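You operate a simulated robot arm through the tools that you are given. There is no shell and no other tool. Be economical: measure what you need, move in short steps, check, and stop when the job is done.

You run a simulated two-armed robot. Do the job below in one go: nothing can be reset, and whatever is moved stays where it is left.

Task
Take the short yellow carton on the top of the strap table and put it away on the top of the loading table. Fetch the teal key and set it on the top of the packing table. Fetch the white tin and set it on the top of the cleaning table. Put one of the grey tips from the top of the cleaning table on the top of the loading table. Open the left drawer of the parts bench, take the long teal carton and put it inside, then shut the drawer. Put the black wheel on the silver panel. Turn the dial of post a to 20% off. Push the steel drawer shut. Put one of the yellow rags from the top of the charging shelf on the top of the service stand. Fetch the yellow battery and set it in the grey box. The order is free. Set down upright: short yellow carton, long teal carton.

It is judged by the outcome, as a careful person would: the job done as asked, and still so three seconds after it is handed in. It fails if anything else is knocked over, pushed out of place, dropped, spilled or broken.

Robot
Two 7-joint arms with two-finger parallel grippers on one trunk, on a base that drives. Base frame: it is fixed to the floor where the robot stands at the start and does not move with it; the origin is under the middle of the robot, x ahead of it, y to its left, z up. Lengths are in m, angles in degrees, forces in N, time in s.
The left shoulder is at the start at [0.036, 0.101, 1.186], the right one opposite. With the tool pointing down near the work surface each hand reaches from about 0.1 to 0.44 m from the robot's upright axis, wherever it stands, measured 20 degrees to its own side. Places, roughly: WC drawer1 [0.4, -2.5, 0.7]; black wheel (6x6x3 cm) [-3.9, -1.5, 0.9]; dial of post A [-9.5, -4.1, 1.2]; grey box (22x20x9 cm) [-0.7, -9.1, 0.9]; grey tip (5x5x5 cm) [0.3, 1.8, 0.8]; left drawer of the parts bench [0.4, -2.5, 0.8]; long teal carton [-1.5, -0.25, 0.75]; short yellow carton [0.75, 0, 0.75]; silver panel (12x10x2 cm) [-3.9, -1.1, 0.9]; steel drawer [-6.2, -10.3, 0.6]; teal key [0.5, 0.75, 0.75]; top of the cleaning table [0.5, 2, 0.8]; top of the loading table [-1.6, -0.2, 0.7]; top of the packing table [0.5, -1.7, 0.8]; top of the service stand [-7.9, -10.5, 0.6]; white tin [0.25, 1, 0.75]; yellow battery [-1, -9, 1]; yellow rag (5x7x3 cm) [-6.3, -10.4, 0.8]; yellow rag (7x10x3 cm) [-6.7, -10.5, 0.8]. Payload 2.4 kg a hand.
The tool frame of a hand sits at the grasp point between the pads (the TCP): z along the fingers, y along the line on which they close. The tips reach 0.024 m beyond it. Largest opening 0.068 m; finger width 0.017, thickness 0.01; the body of the gripper, 0.04 by 0.07 m, starts 0.041 m behind the TCP.
Orientation is that of the tool frame in the base frame, as [roll, pitch, yaw] about the fixed x, y, z axes, in that order (R = Rz(yaw) Ry(pitch) Rx(roll)). With the fingers straight down and closing along the base's y, the tool's x points along the base's -x, its y along +y and its z along -z.

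Tools
- The arms move only by the tool drive_tool. It takes "left_steps", "right_steps" or both (then of equal length, played together; a hand with none holds still); each is a list of rows, each a list of 7 numbers: the shift along the base's x, y, z in units of 100 mm (1.0 is 100 mm), then the turn, a rotation vector about the base's x, y, z in units of 60 degrees (1.0 is 60 degrees), then the opening in per cent of the stroke, from 0 (shut) to 100 (fully open). In form: [[x, y, z, wx, wy, wz, fingers], ...]. A call has 1 to 10 rows; each row is the pose to reach, as a shift and turn from the pose commanded when the call began. A call with a number of a shift or a turn outside -1 to 1 is refused whole. Each row takes 0.2 s and may step no farther than 0.05 m and 8.6 degrees from the row before; otherwise, or with a gripper value out of range, the whole call is refused. Where a pose cannot be reached the arm comes as near as it can. A force on the tool above 40 N (or 10 N above the force at the start of the call, whichever is more), or a blocked arm, ends the call early, and 0.2 s more pass. The fingers move at their own pace (about 0.072 m/s each) and stop on an object; they squeeze with about 34 N. The grip force told is the motor's: it shows also when the fingers shut on nothing. Time passes only in rows, and 0.2 s behind the last, so rows that repeat a pose let the fingers close. It gives the time, the measured TCP pose, the force on the tool (base axes), the opening and the grip force at its end, in the units of the frame above (readings bear some noise), with the torque about the TCP (base axes, N m) and any sound that the robot's microphone picked up.
- Cameras (640 x 400 px; columns grow to the right, rows downward): "scene" is now at [0.1207, 0.0092, 1.3544]; the picture's right is [0.10, -0.99, 0.00], its down [-0.47, -0.05, -0.88] and it looks along [0.87, 0.09, -0.48] (base axes); focal length 277 px, centre (320, 200). "left" rides on the left gripper at [0.084, -0.011, -0.075] in its tool frame; the picture's right is [0.13, 0.99, 0.00], its down [-0.60, 0.08, -0.79] and it looks along [-0.79, 0.10, 0.61] (tool axes); focal length 251 px, centre (320, 200). "right" rides on the right gripper at [0.084, 0.011, -0.075] in its tool frame; the picture's right is [-0.13, 0.99, 0.00], its down [-0.60, -0.08, -0.79] and it looks along [-0.79, -0.10, 0.61] (tool axes); focal length 251 px, centre (320, 200). There is no depth. A picture from a camera that has moved, and an enlarged one, comes with that camera's place and axes in the base frame and with its lens.
- capture(camera): a new picture of that camera. It takes no simulated time.
- raise_lower(by): slides the trunk up (or, below 0, down) by that many m; the arms and the scene camera ride with it, the base frame stays. It gives what a move gives, with no picture.
- roll_base(legs): drives the robot by 1 to 6 legs, each [ahead, left, turn to the left] in m, m and degrees, along the robot's own axes; the way and the turn of a leg run together, so that a leg with both is an arc; at most 1.5 m and 180 degrees a leg. The arms and the cameras ride along, it lands a little off, and it stops where it bumps. It gives what a move gives.
- turn_head(pan, tilt): turns the head with the scene camera to pan (to the left, within 86 degrees either way) and tilt (down, from -29 to 69), counted from straight ahead of the robot. It gives what a move gives.
- close_up(camera, box): a new picture of the part [left, top, right, bottom] of that camera's present view, enlarged. It takes no simulated time.
- job_done(): hands the job in; it is judged then, once.

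Work in short steps. Places have to be worked out from the pictures, the camera data and where the tool is seen: move nearer, look again, correct. Check each grasp and each placing, and mend what went wrong. You have 525 turns and 310 pictures in all, those below and enlarged ones among them. Open the grippers and draw the arms clear of the work before you hand the job in, unless the task says otherwise.

The tools are called after "Request:" as a command line: name --argument value ..., lists and objects as JSON in quotes. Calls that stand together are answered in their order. drive_tool: Moves the arms, as the interface text tells. Its arguments: {"type":"object","properties":{"left_steps":{"type":"array"},"right_steps":{"type":"array"}},"required":[]} The other tools are called the same way: raise_lower (by) slides the trunk up or down; roll_base (legs) drives the base; turn_head (pan, tilt) turns the head that bears the scene camera; capture (camera) takes a picture; close_up (camera, box) takes an enlarged picture of a part of a camera's view; job_done () hands the job in.

At the start:

```text
time: 0.0
left_position: [0.3869, 0.2116, 1.124]
left_tcp_rot: [179.9, -0.1, -179.9]
left_contact_force: [1.1, 0.6, 0.8]
left_moment: [-0.01, 0.03, 0.0]
left_opening: 0.0681
left_gripper_force: 0.0
right_position: [0.3587, -0.1145, 1.119]
right_tcp_rot: [179.9, 0.0, 179.9]
right_contact_force: [-0.4, -0.3, 0.1]
right_moment: [-0.01, 0.01, 0.0]
right_opening: 0.068
right_gripper_force: 0.1
trunk travel left (down, up): [-0.4, 0.45]
robot x, y, heading: [-0.0008, 0.0003, -0.2]
head pan, tilt: [5.9, 28.4]
```

scene: 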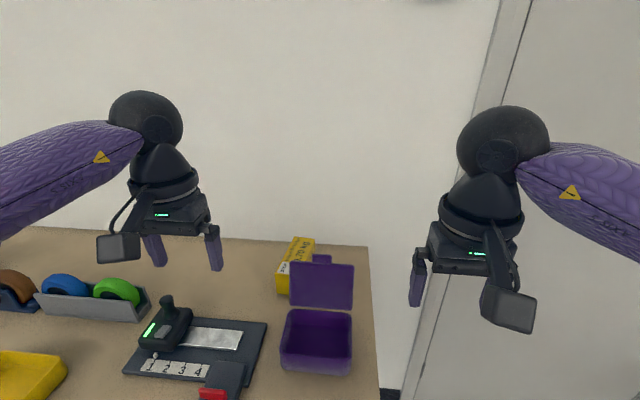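
right: 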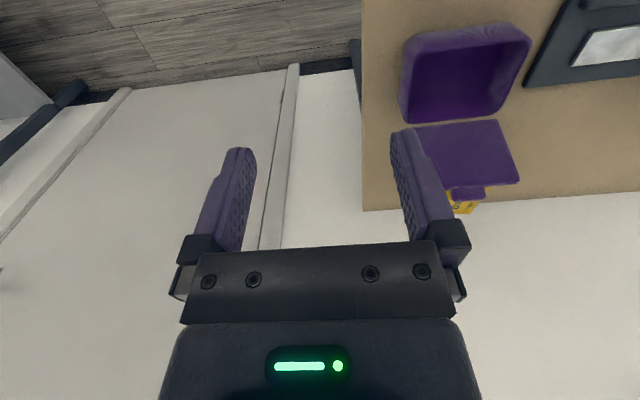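
left: 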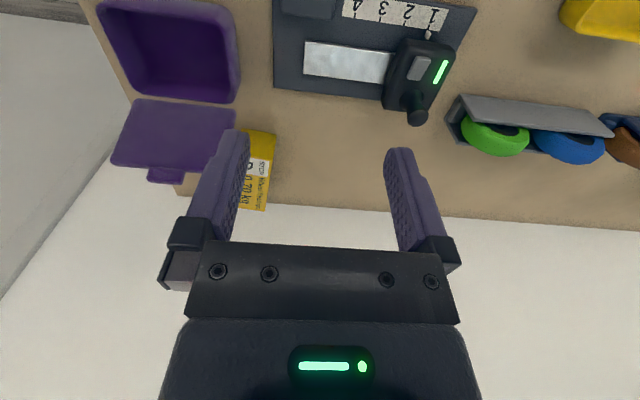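

The strap table is ahead with the yellow carton behind a purple box. I look around first with the head to map the room.

Request:
turn_head --pan 60 --tilt 30

Request:
capture --camera "scene"

Request:
turn_head --pan -60 --tilt 25

Request:
capture --camera "scene"

Request:
turn_head --pan 0 --tilt 50

Request:
capture --camera "scene"

```text
time: 1.2
left_position: [0.3878, 0.2116, 1.1231]
left_tcp_rot: [179.9, 0.0, -179.8]
left_contact_force: [0.4, 0.3, 0.2]
left_moment: [0.01, -0.03, -0.02]
left_opening: 0.0684
left_gripper_force: 0.0
right_position: [0.3589, -0.1139, 1.1184]
right_tcp_rot: [179.9, 0.1, 180.0]
right_contact_force: [0.2, 0.1, -0.2]
right_moment: [-0.02, 0.04, 0.01]
right_opening: 0.0681
right_gripper_force: 0.1
trunk travel left (down, up): [-0.4, 0.45]
robot x, y, heading: [0.0, 0.0011, 0.1]
head pan, tilt: [60.0, 30.0]
```

```text
306 pictures are left
camera scene: at [0.0754, 0.0782, 1.3519], right [0.87, -0.5, 0.0], down [-0.25, -0.43, -0.87], along [0.43, 0.75, -0.5], focal length 277 px, centre (320, 200)
```

scene: 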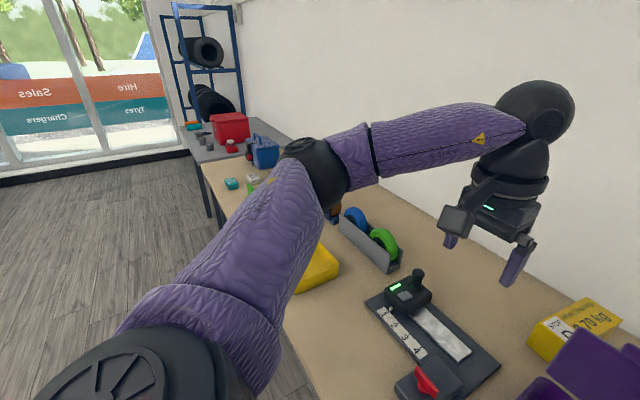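

```text
time: 3.2
left_position: [0.3863, 0.2124, 1.1234]
left_tcp_rot: [180.0, 0.1, -179.9]
left_contact_force: [0.3, -0.3, 1.0]
left_moment: [0.03, -0.03, 0.01]
left_opening: 0.0681
left_gripper_force: 0.1
right_position: [0.3592, -0.1154, 1.1195]
right_tcp_rot: [-179.9, -0.1, 180.0]
right_contact_force: [0.1, 0.3, 0.1]
right_moment: [-0.01, 0.0, 0.01]
right_opening: 0.0677
right_gripper_force: 0.0
trunk travel left (down, up): [-0.4, 0.45]
robot x, y, heading: [0.0023, -0.002, 0.1]
head pan, tilt: [-60.0, 25.0]
```

```text
305 pictures are left
camera scene: at [0.0762, -0.0798, 1.3599], right [-0.87, -0.5, 0.0], down [-0.21, 0.37, -0.91], along [0.45, -0.78, -0.42], focal length 277 px, centre (320, 200)
```

scene: 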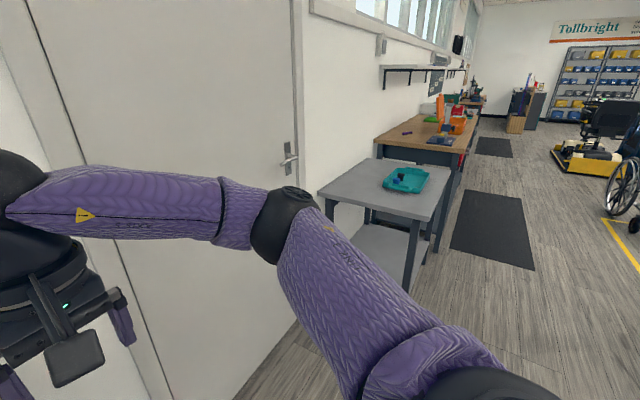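

```text
time: 4.5
left_position: [0.3862, 0.2114, 1.1232]
left_tcp_rot: [-180.0, 0.0, -179.8]
left_contact_force: [-0.6, 0.0, 0.2]
left_moment: [0.0, -0.06, -0.02]
left_opening: 0.068
left_gripper_force: 0.1
right_position: [0.36, -0.1154, 1.1211]
right_tcp_rot: [-179.9, -0.1, 180.0]
right_contact_force: [0.2, -0.3, 0.2]
right_moment: [-0.01, -0.03, -0.01]
right_opening: 0.0681
right_gripper_force: 0.0
trunk travel left (down, up): [-0.4, 0.45]
robot x, y, heading: [-0.0026, 0.0016, -0.2]
head pan, tilt: [0.0, 50.0]
```

```text
304 pictures are left
camera scene: at [0.1071, -0.0001, 1.3224], right [0.0, -1.0, 0.0], down [-0.77, 0.0, -0.64], along [0.64, 0.0, -0.77], focal length 277 px, centre (320, 200)
```

scene: 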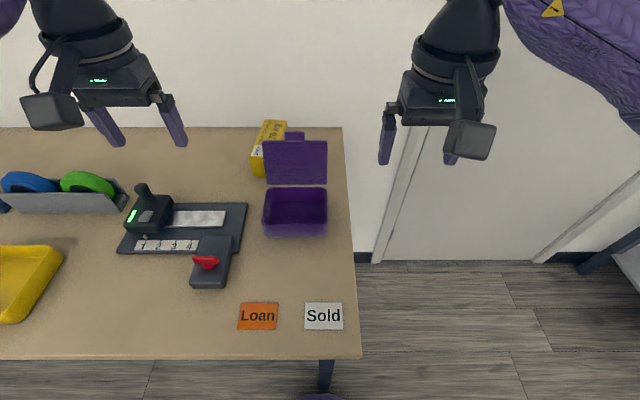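

The table edge is near x≈0.21 and its top near 0.7. I enlarge the view of the carton from several cameras.

Request:
close_up --camera "scene" --box '[220, 100, 360, 260]'

Request:
close_up --camera "left" --box '[80, 0, 340, 230]'

```text
2.50 times, centred on (290, 180) of scene
camera zoom: at [0.1071, -0.0001, 1.3224], right [0.0, -1.0, 0.0], down [-0.77, 0.0, -0.64], along [0.64, 0.0, -0.77], focal length 693 px, centre (395, 250)
```

zoom: 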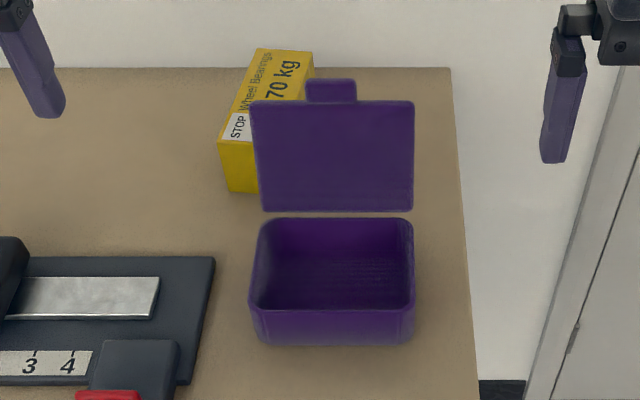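

```text
1.74 times, centred on (210, 115) of left
camera zoom: at [0.3035, 0.2012, 1.1993], right [-0.13, 0.99, 0.0], down [0.6, 0.08, 0.79], along [0.79, 0.1, -0.61], focal length 437 px, centre (511, 348)
```

zoom: 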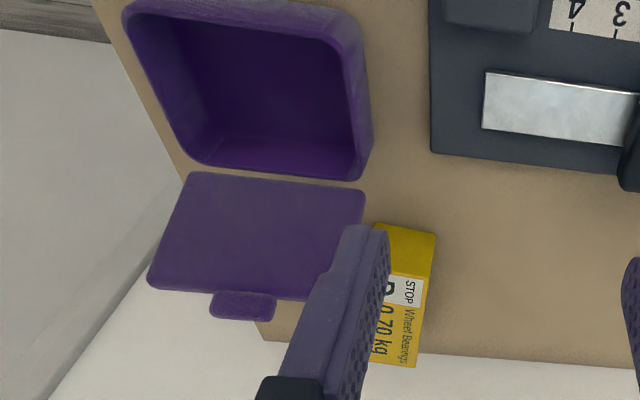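

Triangulating both views, the table top is near z 0.85 and the carton (about 14×6×5.5 cm, lying along x) is near (0.65, 0.12). First I go left along the table to see the key, tin and tips.

Request:
roll_base --legs '[[-0.1, 0, 0], [0, 0.8, 0]]'

Request:
turn_head --pan 15 --tilt 40

Request:
capture --camera "scene"

```text
time: 9.6
left_position: [0.2869, 1.0188, 1.1223]
left_tcp_rot: [180.0, 0.1, -179.9]
left_contact_force: [1.0, 0.7, 0.2]
left_moment: [0.02, 0.0, -0.01]
left_opening: 0.068
left_gripper_force: 0.3
right_position: [0.2577, 0.6916, 1.1192]
right_tcp_rot: [-179.9, 0.0, 180.0]
right_contact_force: [-0.3, 0.1, 0.0]
right_moment: [-0.02, 0.01, 0.02]
right_opening: 0.068
right_gripper_force: 0.1
trunk travel left (down, up): [-0.4, 0.45]
robot x, y, heading: [-0.101, 0.8025, -0.0]
head pan, tilt: [0.0, 50.0]
```

```text
time: 10.4
left_position: [0.2871, 1.0192, 1.1235]
left_tcp_rot: [179.9, -0.1, -179.9]
left_contact_force: [-0.3, -0.3, -0.1]
left_moment: [0.01, 0.02, 0.02]
left_opening: 0.0681
left_gripper_force: 0.0
right_position: [0.2581, 0.691, 1.1195]
right_tcp_rot: [-179.9, 0.0, -180.0]
right_contact_force: [0.2, 0.4, -0.2]
right_moment: [0.01, 0.0, 0.01]
right_opening: 0.0681
right_gripper_force: 0.0
trunk travel left (down, up): [-0.4, 0.45]
robot x, y, heading: [-0.1024, 0.806, -0.2]
head pan, tilt: [15.0, 40.0]
```

```text
301 pictures are left
camera scene: at [0.0121, 0.8285, 1.3365], right [0.26, -0.97, 0.0], down [-0.62, -0.17, -0.77], along [0.74, 0.2, -0.64], focal length 277 px, centre (320, 200)
```

scene: 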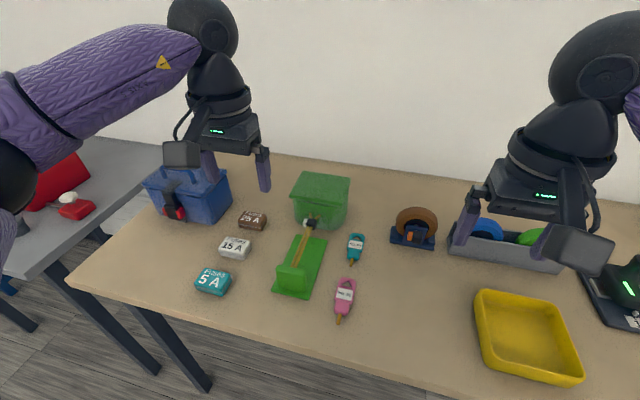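

The teal key fob and the "15 A" white tin are visible. I enlarge to see them.

Request:
close_up --camera "scene" --box '[180, 180, 400, 330]'

Request:
capture --camera "left"

Request:
capture --camera "right"

```text
2.67 times, centred on (290, 255) of scene
camera zoom: at [0.0121, 0.8285, 1.3365], right [0.26, -0.97, 0.0], down [-0.62, -0.17, -0.77], along [0.74, 0.2, -0.64], focal length 739 px, centre (400, 53)
```

zoom: 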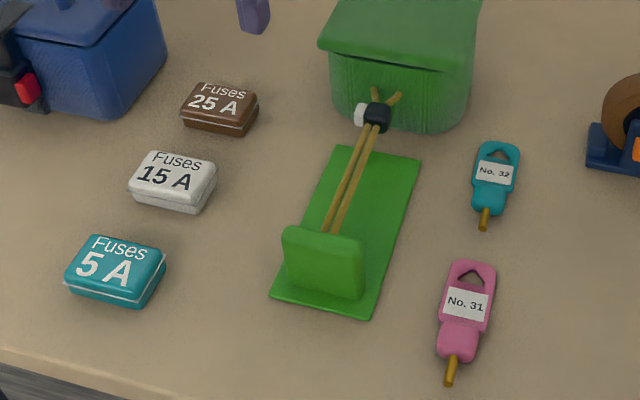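

```text
299 pictures are left
camera left: at [0.2033, 1.008, 1.1993], right [-0.13, 0.99, 0.0], down [0.6, 0.08, 0.79], along [0.79, 0.1, -0.61], focal length 251 px, centre (320, 200)
```

left: 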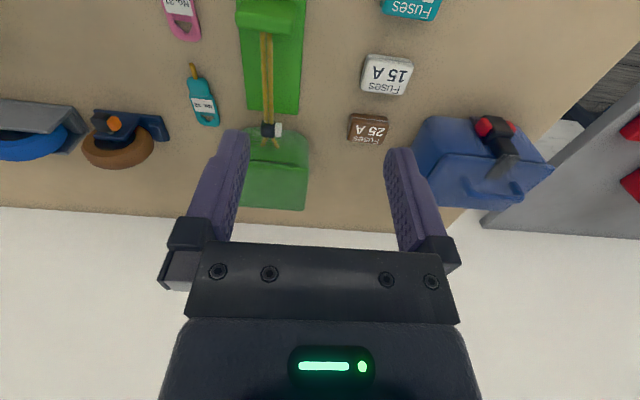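

```text
298 pictures are left
camera right: at [0.1747, 0.7029, 1.1943], right [0.13, 0.99, 0.0], down [0.6, -0.08, 0.79], along [0.79, -0.1, -0.61], focal length 251 px, centre (320, 200)
```

right: 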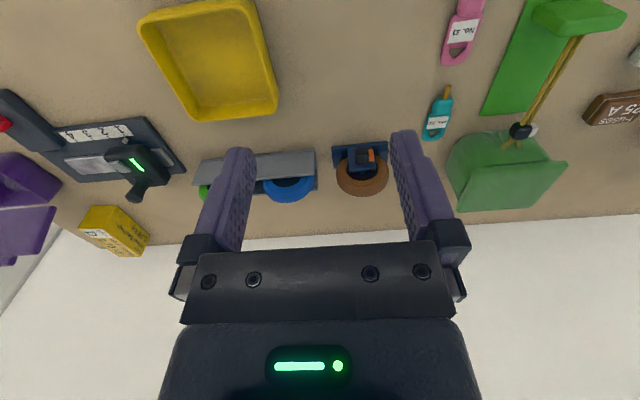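

Triangulated: white tin (15 A) top at about (0.37, 1.13, 0.84), its short side along x; teal key at about (0.44, 0.86, 0.84). I drive to stand before the tin and start turning the left wrist so the fingers close along x.

Request:
roll_base --legs '[[0, 0.2, 0], [0.1, 0, 0]]'

Request:
drive_tool --left_steps '[[0, 0, 0, 0, 0, -0.14, 100], [0, 0, 0, 0, 0, -0.28, 100], [0, 0, 0, 0, 0, -0.42, 100], [0, 0, 0, 0, 0, -0.56, 100], [0, 0, 0, 0, 0, -0.7, 100], [0, 0, 0, 0, 0, -0.84, 100], [0, 0, 0, 0, 0, -0.97, 100]]'

Request:
drive_tool --left_steps '[[0, 0, 0, 0, 0, -0.14, 100], [0, 0, 0, 0, 0, -0.28, 100], [0, 0, 0, 0, 0, -0.42, 100], [0, 0, 0, 0, 0, -0.56, 100], [0, 0, 0, 0, 0, -0.65, 100]]'

Request:
capture --camera "left"

```text
time: 12.7
left_position: [0.3892, 1.2157, 1.122]
left_tcp_rot: [179.9, -0.1, 179.9]
left_contact_force: [0.6, -0.5, -0.2]
left_moment: [-0.01, 0.01, 0.02]
left_opening: 0.0682
left_gripper_force: 0.0
right_position: [0.3589, 0.887, 1.1192]
right_tcp_rot: [-179.9, -0.1, 179.8]
right_contact_force: [1.4, 0.2, -0.3]
right_moment: [0.03, -0.03, 0.0]
right_opening: 0.0681
right_gripper_force: 0.0
trunk travel left (down, up): [-0.4, 0.45]
robot x, y, heading: [0.0005, 1.004, -0.4]
head pan, tilt: [15.0, 40.0]
```

```text
time: 14.3
left_position: [0.3204, 1.1561, 1.1208]
left_tcp_rot: [-180.0, 0.0, 121.6]
left_contact_force: [0.1, 0.2, -1.2]
left_moment: [0.01, -0.02, 0.02]
left_opening: 0.0679
left_gripper_force: 0.0
left hand out of reach, approached as far as the arm can: row 4, 5, 6, 7
right_position: [0.3578, 0.8873, 1.1187]
right_tcp_rot: [180.0, 0.0, 179.6]
right_contact_force: [-0.1, -0.2, 0.0]
right_moment: [0.06, 0.01, -0.01]
right_opening: 0.068
right_gripper_force: 0.1
trunk travel left (down, up): [-0.4, 0.45]
robot x, y, heading: [0.0037, 1.004, -0.4]
head pan, tilt: [15.0, 40.0]
```

```text
time: 15.5
left_position: [0.2193, 1.0899, 1.1182]
left_tcp_rot: [180.0, 0.0, 82.5]
left_contact_force: [-0.5, 0.1, 0.7]
left_moment: [0.01, -0.03, -0.01]
left_opening: 0.0681
left_gripper_force: 0.0
left hand out of reach, approached as far as the arm can: row 1, 2, 3, 4, 5
right_position: [0.3575, 0.8873, 1.1195]
right_tcp_rot: [-179.9, 0.0, 179.8]
right_contact_force: [0.4, -0.2, 0.3]
right_moment: [-0.03, -0.01, -0.02]
right_opening: 0.0683
right_gripper_force: 0.1
trunk travel left (down, up): [-0.4, 0.45]
robot x, y, heading: [0.0004, 1.007, -0.5]
head pan, tilt: [15.0, 40.0]
```

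```text
297 pictures are left
camera left: at [0.2188, 1.1751, 1.1944], right [1.0, 0.0, 0.0], down [0.0, -0.61, 0.79], along [0.0, -0.79, -0.61], focal length 251 px, centre (320, 200)
```

left: 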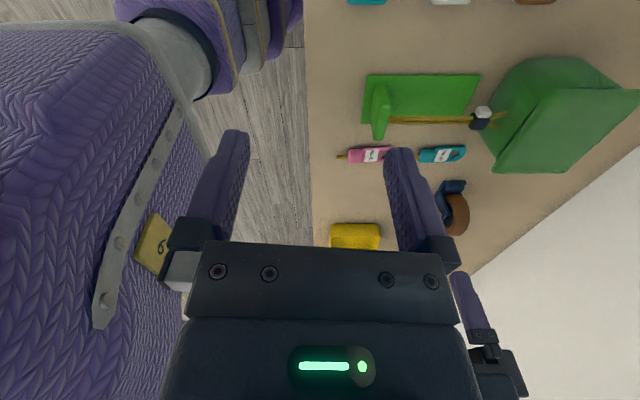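

Turning that way costs reach, so I turn the left wrist the other way round (camera to the right side).

Request:
drive_tool --left_steps '[[0.1, 0.1, 0, 0, 0, 0.14, 100], [0.3, 0.2, 0, 0, 0, 0.28, 100], [0.5, 0.3, 0, 0, 0, 0.42, 100], [0.7, 0.4, 0, 0, 0, 0.56, 100], [0.8, 0.5, 0, 0, 0, 0.7, 100], [0.9, 0.6, 0, 0, 0, 0.84, 100], [1.0, 0.7, 0, 0, 0, 0.98, 100]]'

Request:
drive_tool --left_steps '[[0, 0, 0, 0, 0, 0.14, 100], [0, 0, 0, 0, 0, 0.28, 100], [0, 0, 0, 0, 0, 0.42, 100], [0, 0, 0, 0, 0, 0.56, 100], [0, 0, 0, 0, 0, 0.7, 100], [0, 0, 0, 0, 0, 0.84, 100], [0, 0, 0, 0, 0, 0.98, 100]]'

Request:
drive_tool --left_steps '[[0, 0, 0, 0, 0, 0.14, 100], [0, 0, 0, 0, 0, 0.28, 100], [0, 0, 0, 0, 0, 0.42, 100], [0, 0, 0, 0, 0, 0.56, 100], [0, 0, 0, 0, 0, 0.7, 100], [0, 0, 0, 0, 0, 0.84, 100], [0, 0, 0, 0, 0, 0.98, 100]]'

Request:
capture --camera "left"

```text
time: 17.1
left_position: [0.3185, 1.1579, 1.119]
left_tcp_rot: [-179.9, 0.0, 141.6]
left_contact_force: [0.1, 0.5, 0.5]
left_moment: [-0.02, -0.01, 0.04]
left_opening: 0.0679
left_gripper_force: 0.1
right_position: [0.3576, 0.8877, 1.1198]
right_tcp_rot: [179.9, -0.1, 179.7]
right_contact_force: [0.3, 0.1, -0.2]
right_moment: [0.02, -0.05, -0.02]
right_opening: 0.0678
right_gripper_force: 0.0
trunk travel left (down, up): [-0.4, 0.45]
robot x, y, heading: [0.0007, 1.0075, -0.7]
head pan, tilt: [15.0, 40.0]
```

```text
time: 18.7
left_position: [0.3193, 1.1573, 1.1196]
left_tcp_rot: [180.0, 0.0, -159.7]
left_contact_force: [0.6, -0.1, 0.3]
left_moment: [0.0, 0.03, 0.01]
left_opening: 0.0678
left_gripper_force: 0.2
right_position: [0.3577, 0.887, 1.1199]
right_tcp_rot: [-180.0, 0.1, 179.7]
right_contact_force: [-0.2, 0.5, 0.6]
right_moment: [-0.02, -0.01, -0.03]
right_opening: 0.0678
right_gripper_force: 0.1
trunk travel left (down, up): [-0.4, 0.45]
robot x, y, heading: [-0.0004, 1.0042, -0.3]
head pan, tilt: [15.0, 40.0]
```

```text
time: 20.3
left_position: [0.3176, 1.1574, 1.1186]
left_tcp_rot: [-179.9, 0.0, -100.9]
left_contact_force: [-0.4, -0.1, -0.3]
left_moment: [-0.02, 0.02, -0.03]
left_opening: 0.068
left_gripper_force: 0.2
right_position: [0.3568, 0.8876, 1.1192]
right_tcp_rot: [180.0, 0.0, 179.6]
right_contact_force: [0.1, -0.4, -0.3]
right_moment: [0.01, -0.04, 0.03]
right_opening: 0.0681
right_gripper_force: 0.2
trunk travel left (down, up): [-0.4, 0.45]
robot x, y, heading: [0.0007, 1.0063, -0.5]
head pan, tilt: [15.0, 40.0]
```

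```text
296 pictures are left
camera left: at [0.3127, 1.0727, 1.1952], right [-1.0, 0.06, 0.0], down [0.04, 0.61, 0.79], along [0.05, 0.79, -0.61], focal length 251 px, centre (320, 200)
```

left: 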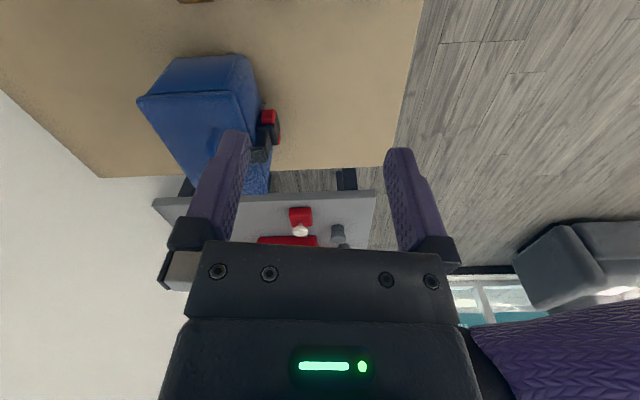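

The wrist turn works. I move above the tin and check with the scene camera.

Request:
drive_tool --left_steps '[[0.2, -0.1, -0.3, 0, 0, 0, 100], [0.4, -0.2, -0.6, 0, 0, 0, 100], [0.5, -0.3, -1.0, 0, 0, 0.05, 100]]'

Request:
drive_tool --left_steps '[[0, 0, -0.4, 0, 0, 0, 100], [0, 0, -0.8, 0, 0, 0, 100]]'

Request:
close_up --camera "scene" --box '[180, 150, 400, 350]'

Request:
capture --camera "left"

```text
time: 21.1
left_position: [0.3698, 1.1266, 1.0151]
left_tcp_rot: [-180.0, -0.1, -98.0]
left_contact_force: [-1.7, 0.1, -0.7]
left_moment: [-0.01, -0.01, 0.0]
left_opening: 0.0679
left_gripper_force: 0.0
right_position: [0.3576, 0.8878, 1.1206]
right_tcp_rot: [179.9, 0.0, 179.7]
right_contact_force: [0.2, 0.4, -0.2]
right_moment: [-0.02, -0.05, -0.01]
right_opening: 0.0678
right_gripper_force: 0.1
trunk travel left (down, up): [-0.4, 0.45]
robot x, y, heading: [0.0002, 1.0046, 0.0]
head pan, tilt: [15.0, 40.0]
```

```text
time: 21.7
left_position: [0.3696, 1.1244, 0.9376]
left_tcp_rot: [179.9, 0.0, -98.0]
left_contact_force: [0.1, 0.5, -0.3]
left_moment: [0.01, 0.01, 0.01]
left_opening: 0.0678
left_gripper_force: 0.0
right_position: [0.3569, 0.8869, 1.1201]
right_tcp_rot: [-179.9, 0.0, 179.6]
right_contact_force: [-0.1, 0.0, -0.1]
right_moment: [0.02, 0.01, 0.01]
right_opening: 0.0678
right_gripper_force: 0.0
trunk travel left (down, up): [-0.4, 0.45]
robot x, y, heading: [0.0008, 1.003, -0.2]
head pan, tilt: [15.0, 40.0]
```

```text
2.00 times, centred on (290, 250) of scene
camera zoom: at [0.1123, 1.0259, 1.3365], right [0.25, -0.97, 0.0], down [-0.62, -0.16, -0.77], along [0.74, 0.19, -0.64], focal length 554 px, centre (380, 100)
```

zoom: 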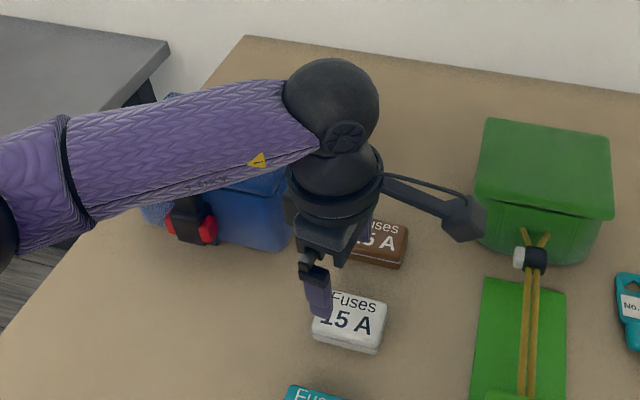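

```text
294 pictures are left
camera left: at [0.3677, 1.0415, 1.0136], right [-1.0, 0.01, 0.0], down [0.01, 0.61, 0.79], along [0.01, 0.79, -0.61], focal length 251 px, centre (320, 200)
```

left: 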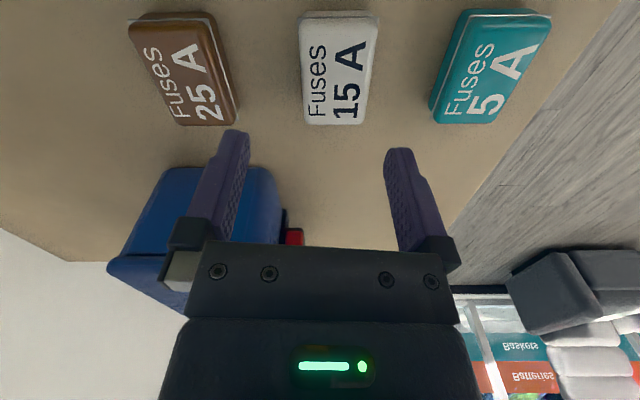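

The tin lies near (0.357, 1.113) with top about 0.855. I centre on it and go down.

Request:
drive_tool --left_steps '[[-0.12, -0.1, -0.2, 0, 0, 0, 100], [-0.12, -0.1, -0.6, 0, 0, 0, 100]]'

Request:
capture --camera "left"

Request:
close_up --camera "scene" --box '[240, 230, 350, 330]'

```text
time: 22.3
left_position: [0.3568, 1.1165, 0.8776]
left_tcp_rot: [-180.0, 0.0, -98.0]
left_contact_force: [-0.1, -0.9, 0.2]
left_moment: [0.01, -0.02, 0.02]
left_opening: 0.0681
left_gripper_force: 0.1
right_position: [0.3564, 0.8875, 1.1192]
right_tcp_rot: [-180.0, 0.0, 179.7]
right_contact_force: [0.4, 1.3, -0.2]
right_moment: [-0.01, -0.02, -0.04]
right_opening: 0.068
right_gripper_force: 0.0
trunk travel left (down, up): [-0.4, 0.45]
robot x, y, heading: [-0.0016, 1.0038, -0.3]
head pan, tilt: [15.0, 40.0]
```

```text
293 pictures are left
camera left: at [0.3559, 1.0317, 0.9537], right [-1.0, 0.01, 0.0], down [0.01, 0.61, 0.79], along [0.01, 0.79, -0.61], focal length 251 px, centre (320, 200)
```

left: 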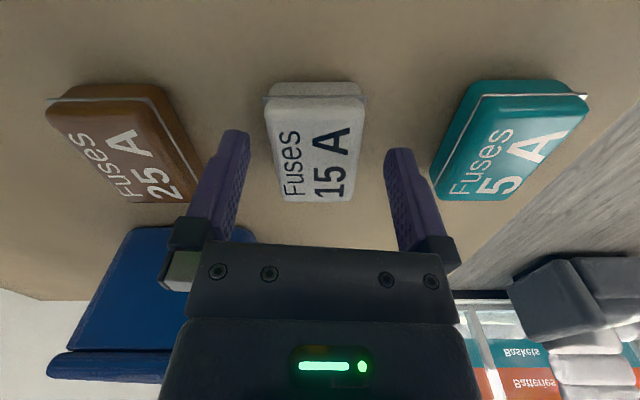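

```text
4.00 times, centred on (295, 280) of scene
camera zoom: at [0.1122, 1.0259, 1.3365], right [0.25, -0.97, 0.0], down [-0.62, -0.16, -0.77], along [0.74, 0.19, -0.64], focal length 1109 px, centre (420, -120)
```

zoom: 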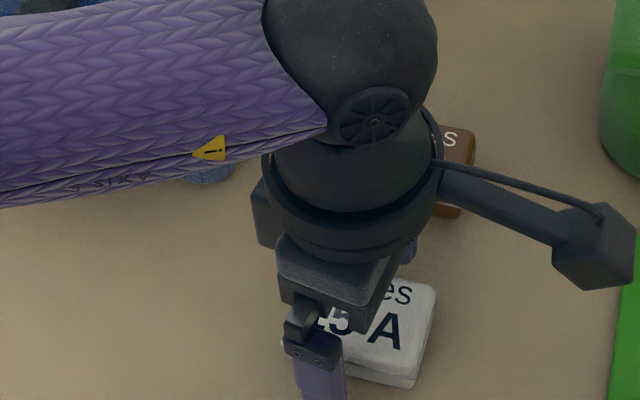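

Centred over the tin. I go down and close.

Request:
drive_tool --left_steps '[[0, -0.03, -0.17, 0, 0, 0, 100], [0, -0.03, -0.17, 0, 0, 0, 0], [0, -0.03, -0.17, 0, 0, 0, 0], [0, -0.03, -0.17, 0, 0, 0, 0]]'

Request:
capture --camera "left"

```text
time: 22.9
left_position: [0.3563, 1.1127, 0.8633]
left_tcp_rot: [-179.9, -0.1, -97.8]
left_contact_force: [-3.7, 1.3, 23.9]
left_moment: [0.21, 0.68, -0.05]
left_opening: 0.0416
left_gripper_force: 23.5
right_position: [0.3565, 0.887, 1.1204]
right_tcp_rot: [179.9, 0.1, 179.9]
right_contact_force: [0.5, 0.0, -0.1]
right_moment: [-0.03, 0.01, 0.01]
right_opening: 0.0679
right_gripper_force: 0.1
trunk travel left (down, up): [-0.4, 0.45]
robot x, y, heading: [0.0022, 1.0042, -0.0]
head pan, tilt: [15.0, 40.0]
stopped in row 3 (left hand): the force on the tool passed its limit at 73 N (the readings are from after the stop); the commanded pose is now the measured one
```

```text
291 pictures are left
camera left: at [0.355, 1.0286, 0.9401], right [-1.0, 0.01, 0.0], down [0.0, 0.61, 0.79], along [0.01, 0.79, -0.61], focal length 251 px, centre (320, 200)
```

left: 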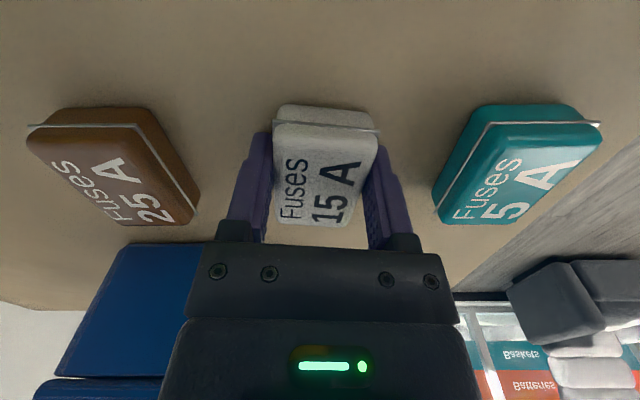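

The tips touched the table (so its top is at 0.838) and the tin is held. I lift slowly and check.

Request:
drive_tool --left_steps '[[0, 0, 0.02, 0, 0, 0, 0], [0, 0, 0.04, 0, 0, 0, 0], [0, 0, 0.3, 0, 0, 0, 0], [0, 0, 0.7, 0, 0, 0, 0], [0, 0, 1.0, 0, 0, 0, 0]]'

Request:
capture --camera "left"

```text
time: 24.1
left_position: [0.3554, 1.1113, 0.9594]
left_tcp_rot: [179.9, 0.0, -98.0]
left_contact_force: [0.0, -0.3, 0.2]
left_moment: [0.01, -0.02, -0.01]
left_opening: 0.0411
left_gripper_force: 34.4
right_position: [0.3572, 0.8879, 1.1206]
right_tcp_rot: [-179.9, 0.0, 179.7]
right_contact_force: [1.0, -0.7, 0.2]
right_moment: [-0.02, -0.07, 0.0]
right_opening: 0.0682
right_gripper_force: 0.0
trunk travel left (down, up): [-0.4, 0.45]
robot x, y, heading: [-0.0014, 1.0029, -0.3]
head pan, tilt: [15.0, 40.0]
```

```text
290 pictures are left
camera left: at [0.3546, 1.0274, 1.036], right [-1.0, 0.01, 0.0], down [0.01, 0.61, 0.79], along [0.01, 0.79, -0.61], focal length 251 px, centre (320, 200)
```

left: 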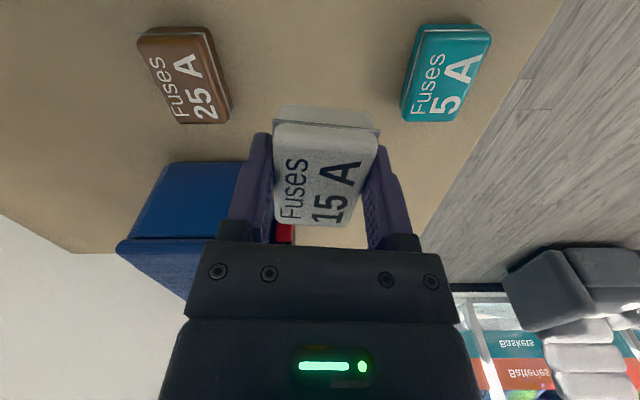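

The tin is held. Now the right hand goes for the teal key; I look with the right camera from a lower place.

Request:
drive_tool --right_steps '[[0.2, -0.1, -0.4, 0, 0, 0, 100], [0.4, -0.2, -0.8, 0, 0, 0, 100], [0.6, -0.28, -1.0, 0, 0, 0, 100]]'

Request:
drive_tool --right_steps '[[0.1, 0, -0.4, 0, 0, 0, 100], [0.2, 0, -0.8, 0, 0, 0, 100]]'

Request:
capture --camera "right"

Request:
capture --camera "scene"

```text
time: 24.9
left_position: [0.3541, 1.1113, 0.9591]
left_tcp_rot: [180.0, -0.1, -97.9]
left_contact_force: [0.7, 0.9, -1.0]
left_moment: [0.01, -0.02, 0.0]
left_opening: 0.0413
left_gripper_force: 34.1
right_position: [0.4179, 0.8607, 1.0184]
right_tcp_rot: [180.0, 0.0, 179.6]
right_contact_force: [0.0, 0.6, -0.4]
right_moment: [0.0, -0.01, -0.05]
right_opening: 0.068
right_gripper_force: 0.1
trunk travel left (down, up): [-0.4, 0.45]
robot x, y, heading: [0.003, 1.0045, -0.3]
head pan, tilt: [15.0, 40.0]
```

```text
time: 25.6
left_position: [0.3556, 1.1128, 0.9592]
left_tcp_rot: [179.8, -0.1, -98.0]
left_contact_force: [0.3, -0.2, -1.3]
left_moment: [0.0, 0.01, -0.03]
left_opening: 0.0412
left_gripper_force: 34.2
right_position: [0.4363, 0.8581, 0.9384]
right_tcp_rot: [-179.9, 0.0, 179.7]
right_contact_force: [-0.5, -1.0, 0.3]
right_moment: [0.0, 0.01, 0.03]
right_opening: 0.0682
right_gripper_force: 0.1
trunk travel left (down, up): [-0.4, 0.45]
robot x, y, heading: [0.0022, 1.0041, -0.1]
head pan, tilt: [15.0, 40.0]
```

```text
289 pictures are left
camera right: at [0.3527, 0.8703, 1.0124], right [0.13, 0.99, 0.0], down [0.6, -0.08, 0.79], along [0.79, -0.11, -0.61], focal length 251 px, centre (320, 200)
```

right: 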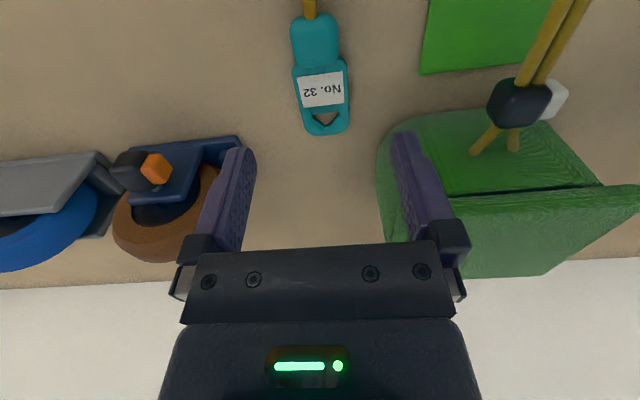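

```text
288 pictures are left
camera scene: at [0.1121, 1.0262, 1.3365], right [0.25, -0.97, 0.0], down [-0.62, -0.16, -0.77], along [0.74, 0.2, -0.64], focal length 277 px, centre (320, 200)
```

scene: 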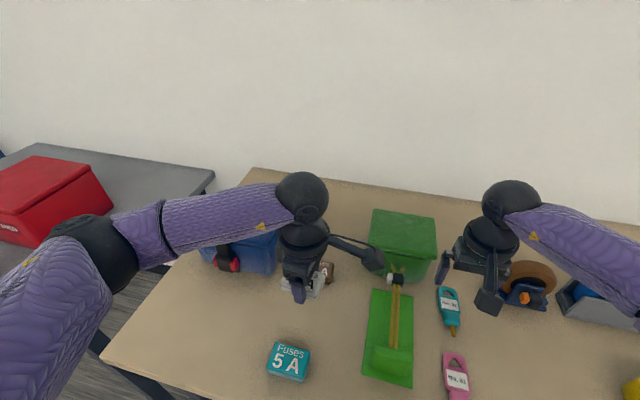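

The key body centre is at (0.436, 0.858), directly under the tool. I go down to just above the table and close on it.

Request:
drive_tool --right_steps '[[0, 0, -0.4, 0, 0, 0, 100], [0, 0, -0.65, 0, 0, 0, 100], [0, 0, -0.72, 0, 0, 0, 100], [0, 0, -0.72, 0, 0, 0, 30], [0, 0, -0.72, 0, 0, 0, 10], [0, 0, -0.72, 0, 0, 0, 0], [0, 0, -0.72, 0, 0, 0, 0]]'

Request:
capture --camera "right"

```text
time: 27.1
left_position: [0.3547, 1.1125, 0.9592]
left_tcp_rot: [179.9, 0.0, -97.9]
left_contact_force: [-0.5, -0.1, -0.6]
left_moment: [0.0, -0.01, 0.03]
left_opening: 0.0415
left_gripper_force: 34.1
right_position: [0.4367, 0.8588, 0.8675]
right_tcp_rot: [-180.0, 0.0, 179.8]
right_contact_force: [0.1, 0.8, -0.1]
right_moment: [-0.01, -0.01, -0.03]
right_opening: 0.0343
right_gripper_force: 34.0
trunk travel left (down, up): [-0.4, 0.45]
robot x, y, heading: [0.0026, 1.0066, -0.4]
head pan, tilt: [15.0, 40.0]
```

```text
287 pictures are left
camera right: at [0.3531, 0.8704, 0.9419], right [0.13, 0.99, 0.0], down [0.6, -0.08, 0.79], along [0.79, -0.11, -0.61], focal length 251 px, centre (320, 200)
```

right: 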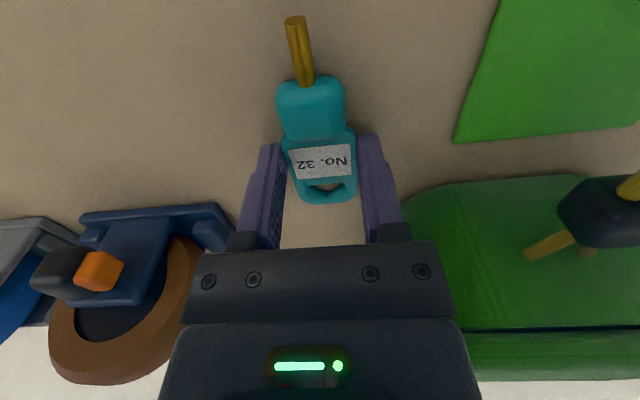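

Held. I lift both hands high.

Request:
drive_tool --right_steps '[[0, 0, 0.3, 0, 0, 0, 0], [0, 0, 0.6, 0, 0, 0, 0], [0, 0, 1.0, 0, 0, 0, 0]]'

Request:
drive_tool --right_steps '[[-0.2, 0, 0.4, 0, 0, 0, 0], [-0.5, 0, 0.8, 0, 0, 0, 0], [-0.8, 0.1, 1.0, 0, 0, 0, 0], [-0.8, 0.1, 1.0, 0, 0, 0, 0]]' --left_steps '[[0, 0, 0.3, 0, 0, 0, 0], [0, 0, 0.6, 0, 0, 0, 0], [0, 0, 0.9, 0, 0, 0, 0], [0, 0, 1.0, 0, 0, 0, 0]]'

Request:
roll_base --legs '[[-0.1, 0, 0], [0, 0.75, 0]]'

Request:
turn_head --pan 0 --tilt 45

Request:
capture --camera "scene"

```text
time: 27.9
left_position: [0.3556, 1.1126, 0.9592]
left_tcp_rot: [179.8, -0.1, -97.9]
left_contact_force: [0.2, -0.4, -1.2]
left_moment: [0.0, 0.0, -0.02]
left_opening: 0.0414
left_gripper_force: 33.6
right_position: [0.4388, 0.8584, 0.9671]
right_tcp_rot: [179.9, -0.1, 179.8]
right_contact_force: [-0.5, -0.5, -0.1]
right_moment: [0.02, 0.01, -0.02]
right_opening: 0.0346
right_gripper_force: 33.9
trunk travel left (down, up): [-0.4, 0.45]
robot x, y, heading: [-0.0003, 1.0073, -0.2]
head pan, tilt: [15.0, 40.0]
```

```text
time: 28.9
left_position: [0.3573, 1.1119, 1.0627]
left_tcp_rot: [179.9, 0.1, -97.8]
left_contact_force: [0.2, 0.2, -1.4]
left_moment: [-0.03, 0.02, 0.01]
left_opening: 0.0414
left_gripper_force: 34.1
right_position: [0.3579, 0.8696, 1.0676]
right_tcp_rot: [-179.9, 0.0, 179.6]
right_contact_force: [-0.2, -0.2, 0.3]
right_moment: [0.01, -0.01, 0.01]
right_opening: 0.0346
right_gripper_force: 33.5
trunk travel left (down, up): [-0.4, 0.45]
robot x, y, heading: [-0.0002, 1.0054, -0.2]
head pan, tilt: [15.0, 40.0]
```

```text
time: 33.7
left_position: [0.265, 1.8542, 1.0629]
left_tcp_rot: [179.9, -0.1, -98.6]
left_contact_force: [0.1, -0.5, -0.7]
left_moment: [-0.04, 0.01, -0.01]
left_opening: 0.0411
left_gripper_force: 34.0
right_position: [0.2662, 1.6107, 1.066]
right_tcp_rot: [179.9, 0.0, 179.0]
right_contact_force: [-0.4, 0.0, 0.4]
right_moment: [-0.01, 0.0, 0.02]
right_opening: 0.0347
right_gripper_force: 34.1
trunk travel left (down, up): [-0.4, 0.45]
robot x, y, heading: [-0.0887, 1.7498, -0.8]
head pan, tilt: [15.0, 40.0]
```

```text
time: 34.5
left_position: [0.266, 1.8552, 1.0628]
left_tcp_rot: [179.9, 0.0, -98.5]
left_contact_force: [0.2, 0.3, 0.0]
left_moment: [-0.03, 0.0, 0.01]
left_opening: 0.0412
left_gripper_force: 33.6
right_position: [0.2639, 1.6105, 1.0674]
right_tcp_rot: [-180.0, 0.0, 179.0]
right_contact_force: [0.2, 0.6, 0.3]
right_moment: [0.02, 0.0, 0.02]
right_opening: 0.0345
right_gripper_force: 33.8
trunk travel left (down, up): [-0.4, 0.45]
robot x, y, heading: [-0.095, 1.753, -0.7]
head pan, tilt: [0.0, 45.0]
```

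```text
286 pictures are left
camera scene: at [0.0189, 1.7487, 1.3293], right [-0.02, -1.0, 0.0], down [-0.71, 0.01, -0.71], along [0.71, -0.01, -0.71], focal length 277 px, centre (320, 200)
```

scene: 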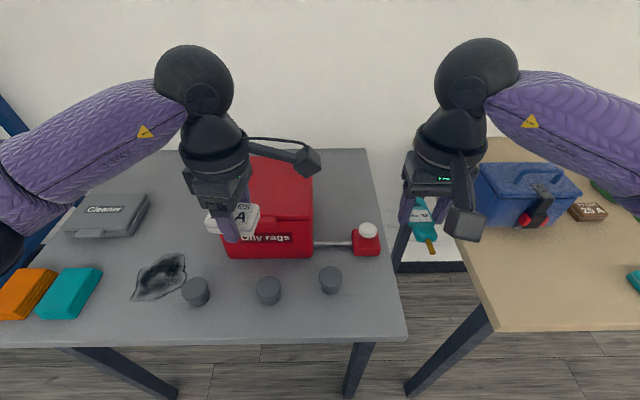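

Cleaning table: three grey tips at the front, free spot near (0.43, 2.07) between the cleaner case and rag box. I move so the left hand is over that spot.

Request:
roll_base --legs '[[0.03, 0.2, 0.7], [0.08, 0, 0]]'

Request:
capture --camera "left"

Request:
capture --camera "scene"

```text
time: 36.8
left_position: [0.378, 2.0544, 1.0614]
left_tcp_rot: [179.8, -0.1, -97.8]
left_contact_force: [0.8, -0.3, -0.4]
left_moment: [-0.02, 0.04, 0.03]
left_opening: 0.0415
left_gripper_force: 33.8
right_position: [0.3762, 1.8107, 1.0679]
right_tcp_rot: [-180.0, -0.1, 179.9]
right_contact_force: [0.8, 0.7, -1.1]
right_moment: [0.0, -0.02, -0.02]
right_opening: 0.0345
right_gripper_force: 34.0
trunk travel left (down, up): [-0.4, 0.45]
robot x, y, heading: [0.0191, 1.9438, -0.1]
head pan, tilt: [0.0, 45.0]
```

```text
285 pictures are left
camera left: at [0.3755, 1.9696, 1.138], right [-1.0, 0.01, 0.0], down [0.01, 0.61, 0.79], along [0.0, 0.79, -0.61], focal length 251 px, centre (320, 200)
```

left: 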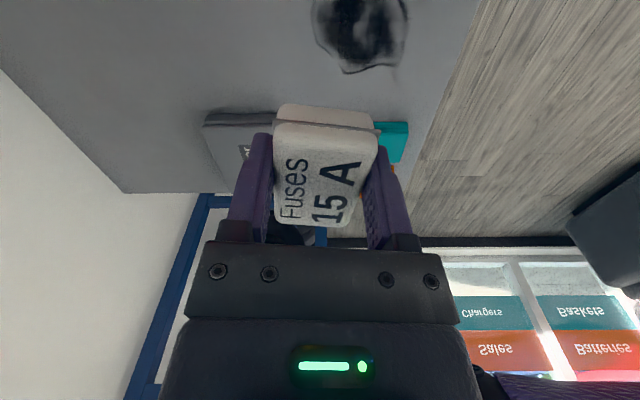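

```text
284 pictures are left
camera scene: at [0.1302, 1.9449, 1.3292], right [0.0, -1.0, 0.0], down [-0.71, 0.0, -0.71], along [0.71, 0.0, -0.71], focal length 277 px, centre (320, 200)
```

scene: 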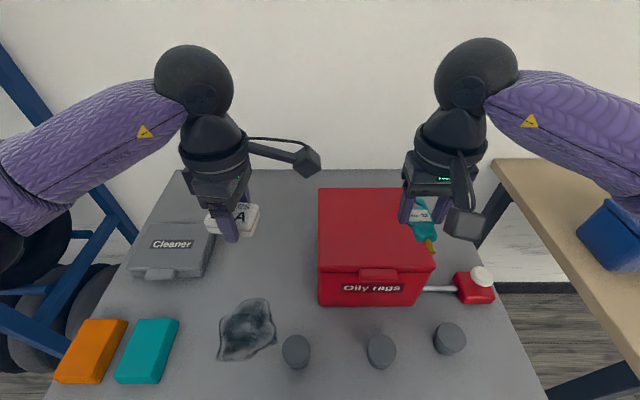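

I move over (0.445, 2.08) and lower in stages, then finely until contact.

Request:
drive_tool --left_steps '[[0.25, 0.1, -0.2, 0, 0, 0, 0], [0.5, 0.2, -0.6, 0, 0, 0, 0], [0.67, 0.26, -1.0, 0, 0, 0, 0]]'

Request:
drive_tool --left_steps '[[0, 0, -0.4, 0, 0, 0, 0], [0, 0, -0.65, 0, 0, 0, 0]]'

Request:
capture --camera "scene"

```text
time: 37.6
left_position: [0.4452, 2.0819, 0.9608]
left_tcp_rot: [179.9, 0.1, -98.0]
left_contact_force: [-0.2, 0.4, -0.9]
left_moment: [-0.01, -0.04, 0.0]
left_opening: 0.0415
left_gripper_force: 34.1
right_position: [0.3761, 1.8105, 1.067]
right_tcp_rot: [-180.0, -0.1, 179.8]
right_contact_force: [-0.1, -0.9, -0.7]
right_moment: [-0.02, 0.0, 0.0]
right_opening: 0.0344
right_gripper_force: 33.8
trunk travel left (down, up): [-0.4, 0.45]
robot x, y, heading: [0.0172, 1.948, 0.2]
head pan, tilt: [0.0, 45.0]
```

```text
time: 38.2
left_position: [0.4425, 2.0793, 0.8947]
left_tcp_rot: [179.8, 0.0, -97.7]
left_contact_force: [0.3, 0.1, -1.0]
left_moment: [0.02, 0.04, 0.0]
left_opening: 0.0411
left_gripper_force: 33.8
right_position: [0.3765, 1.8095, 1.0674]
right_tcp_rot: [-180.0, 0.0, 179.9]
right_contact_force: [0.0, 0.0, 0.2]
right_moment: [-0.03, -0.01, 0.01]
right_opening: 0.0343
right_gripper_force: 34.0
trunk travel left (down, up): [-0.4, 0.45]
robot x, y, heading: [0.0193, 1.9456, -0.3]
head pan, tilt: [0.0, 45.0]
```

```text
283 pictures are left
camera scene: at [0.1294, 1.9449, 1.3293], right [0.0, -1.0, 0.0], down [-0.71, 0.0, -0.71], along [0.71, 0.0, -0.71], focal length 277 px, centre (320, 200)
```

scene: 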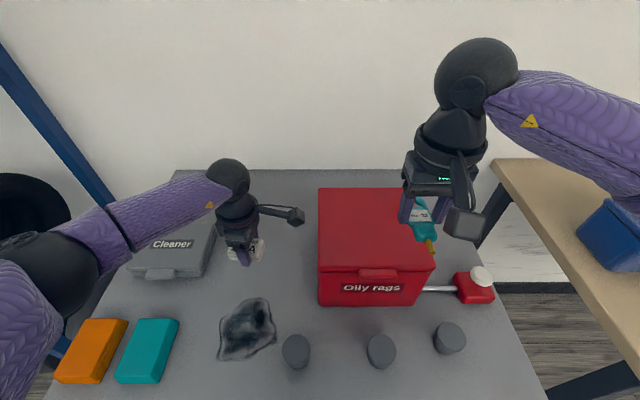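

Position is good, clear of box and stain. I lower in fine steps until contact.

Request:
drive_tool --left_steps '[[0, 0, -0.1, 0, 0, 0, 0], [0, 0, -0.2, 0, 0, 0, 0], [0, 0, -0.25, 0, 0, 0, 0], [0, 0, -0.29, 0, 0, 0, 0], [0, 0, -0.33, 0, 0, 0, 0]]'

Request:
close_up --camera "left" --box '[160, 20, 480, 240]'

```text
time: 39.4
left_position: [0.442, 2.0806, 0.8635]
left_tcp_rot: [179.8, 0.0, -97.8]
left_contact_force: [-0.6, 0.3, -0.4]
left_moment: [0.0, 0.01, -0.01]
left_opening: 0.0412
left_gripper_force: 33.9
right_position: [0.3766, 1.8104, 1.067]
right_tcp_rot: [180.0, 0.0, 179.8]
right_contact_force: [0.1, -0.1, -1.4]
right_moment: [0.04, -0.03, -0.03]
right_opening: 0.0344
right_gripper_force: 34.1
trunk travel left (down, up): [-0.4, 0.45]
robot x, y, heading: [0.0161, 1.9467, -0.4]
head pan, tilt: [0.0, 45.0]
```

```text
1.82 times, centred on (320, 130) of left
camera zoom: at [0.4419, 1.9955, 0.9395], right [-1.0, 0.01, 0.0], down [0.01, 0.61, 0.79], along [0.0, 0.79, -0.61], focal length 457 px, centre (320, 327)
```

zoom: 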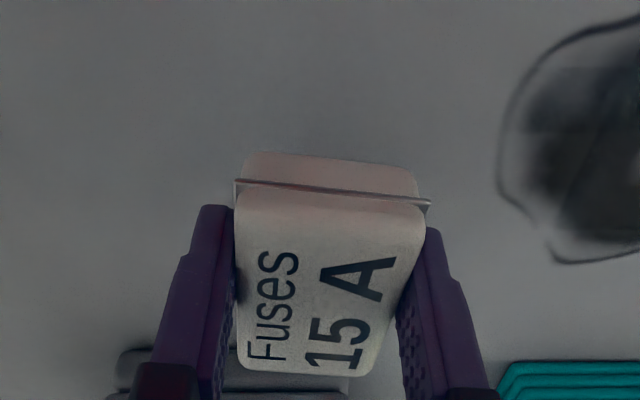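

No contact yet; further down in 4 mm steps.

Request:
drive_tool --left_steps '[[0, 0, -0.04, 0, 0, 0, 0], [0, 0, -0.08, 0, 0, 0, 0], [0, 0, -0.12, 0, 0, 0, 0], [0, 0, -0.16, 0, 0, 0, 0], [0, 0, -0.2, 0, 0, 0, 0], [0, 0, -0.24, 0, 0, 0, 0], [0, 0, -0.28, 0, 0, 0, 0], [0, 0, -0.32, 0, 0, 0, 0]]'

```text
time: 41.2
left_position: [0.4432, 2.0807, 0.8316]
left_tcp_rot: [179.8, 0.1, -97.7]
left_contact_force: [0.5, 0.4, -0.5]
left_moment: [-0.02, 0.0, -0.01]
left_opening: 0.0412
left_gripper_force: 33.9
right_position: [0.3759, 1.8115, 1.0658]
right_tcp_rot: [179.9, 0.1, 179.7]
right_contact_force: [-1.0, -0.4, -0.2]
right_moment: [-0.02, -0.01, -0.01]
right_opening: 0.0344
right_gripper_force: 34.5
trunk travel left (down, up): [-0.4, 0.45]
robot x, y, heading: [0.0149, 1.9469, -0.3]
head pan, tilt: [0.0, 45.0]
```

Request:
close_up --camera "left" --box '[160, 20, 480, 240]'

Request:
close_up --camera "scene" --box '[180, 180, 340, 280]'

```text
1.82 times, centred on (320, 130) of left
camera zoom: at [0.4422, 1.996, 0.9081], right [-1.0, 0.01, 0.0], down [0.01, 0.61, 0.79], along [0.0, 0.79, -0.61], focal length 457 px, centre (320, 327)
```

zoom: 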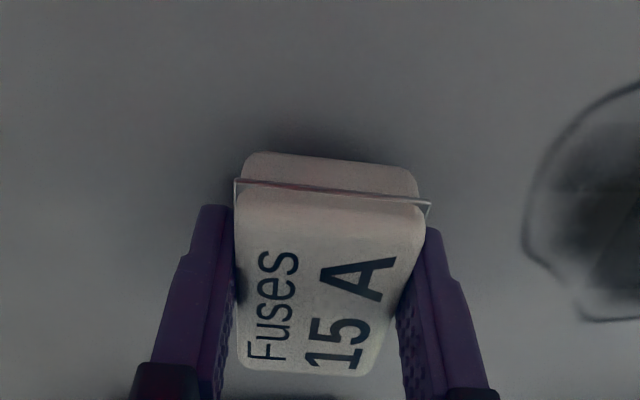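

```text
4.00 times, centred on (260, 230) of scene
camera zoom: at [0.1293, 1.9448, 1.3293], right [0.0, -1.0, 0.0], down [-0.71, 0.0, -0.71], along [0.71, 0.0, -0.71], focal length 1109 px, centre (560, 80)
```

zoom: 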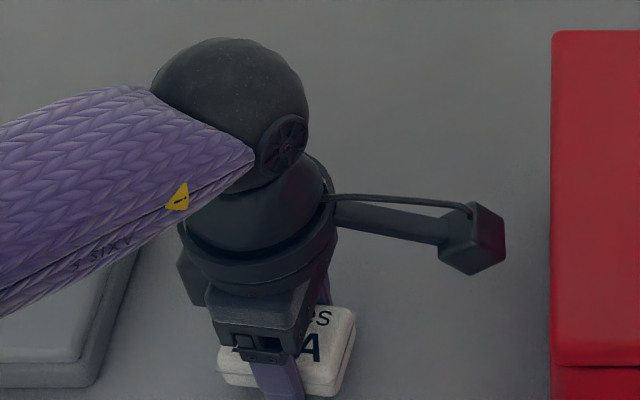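

Request:
drive_tool --left_steps '[[0, 0, -0.04, 0, 0, 0, 0], [0, 0, -0.08, 0, 0, 0, 0], [0, 0, -0.12, 0, 0, 0, 0], [0, 0, -0.16, 0, 0, 0, 0], [0, 0, -0.2, 0, 0, 0, 0], [0, 0, -0.23, 0, 0, 0, 0], [0, 0, -0.26, 0, 0, 0, 0], [0, 0, -0.29, 0, 0, 0, 0]]'

```text
time: 42.0
left_position: [0.4431, 2.0807, 0.8243]
left_tcp_rot: [-179.9, 0.0, -97.8]
left_contact_force: [-10.6, 0.6, 24.7]
left_moment: [0.14, 0.9, -0.09]
left_opening: 0.0413
left_gripper_force: 33.6
right_position: [0.375, 1.8107, 1.0668]
right_tcp_rot: [179.9, 0.2, 179.9]
right_contact_force: [-0.4, 0.9, 1.0]
right_moment: [-0.01, 0.01, -0.04]
right_opening: 0.0347
right_gripper_force: 34.5
trunk travel left (down, up): [-0.4, 0.45]
robot x, y, heading: [0.0156, 1.945, -0.3]
head pan, tilt: [0.0, 45.0]
stopped in row 4 (left hand): the force on the tool passed its limit at 47 N (the readings are from after the stop); the commanded pose is now the measured one
```

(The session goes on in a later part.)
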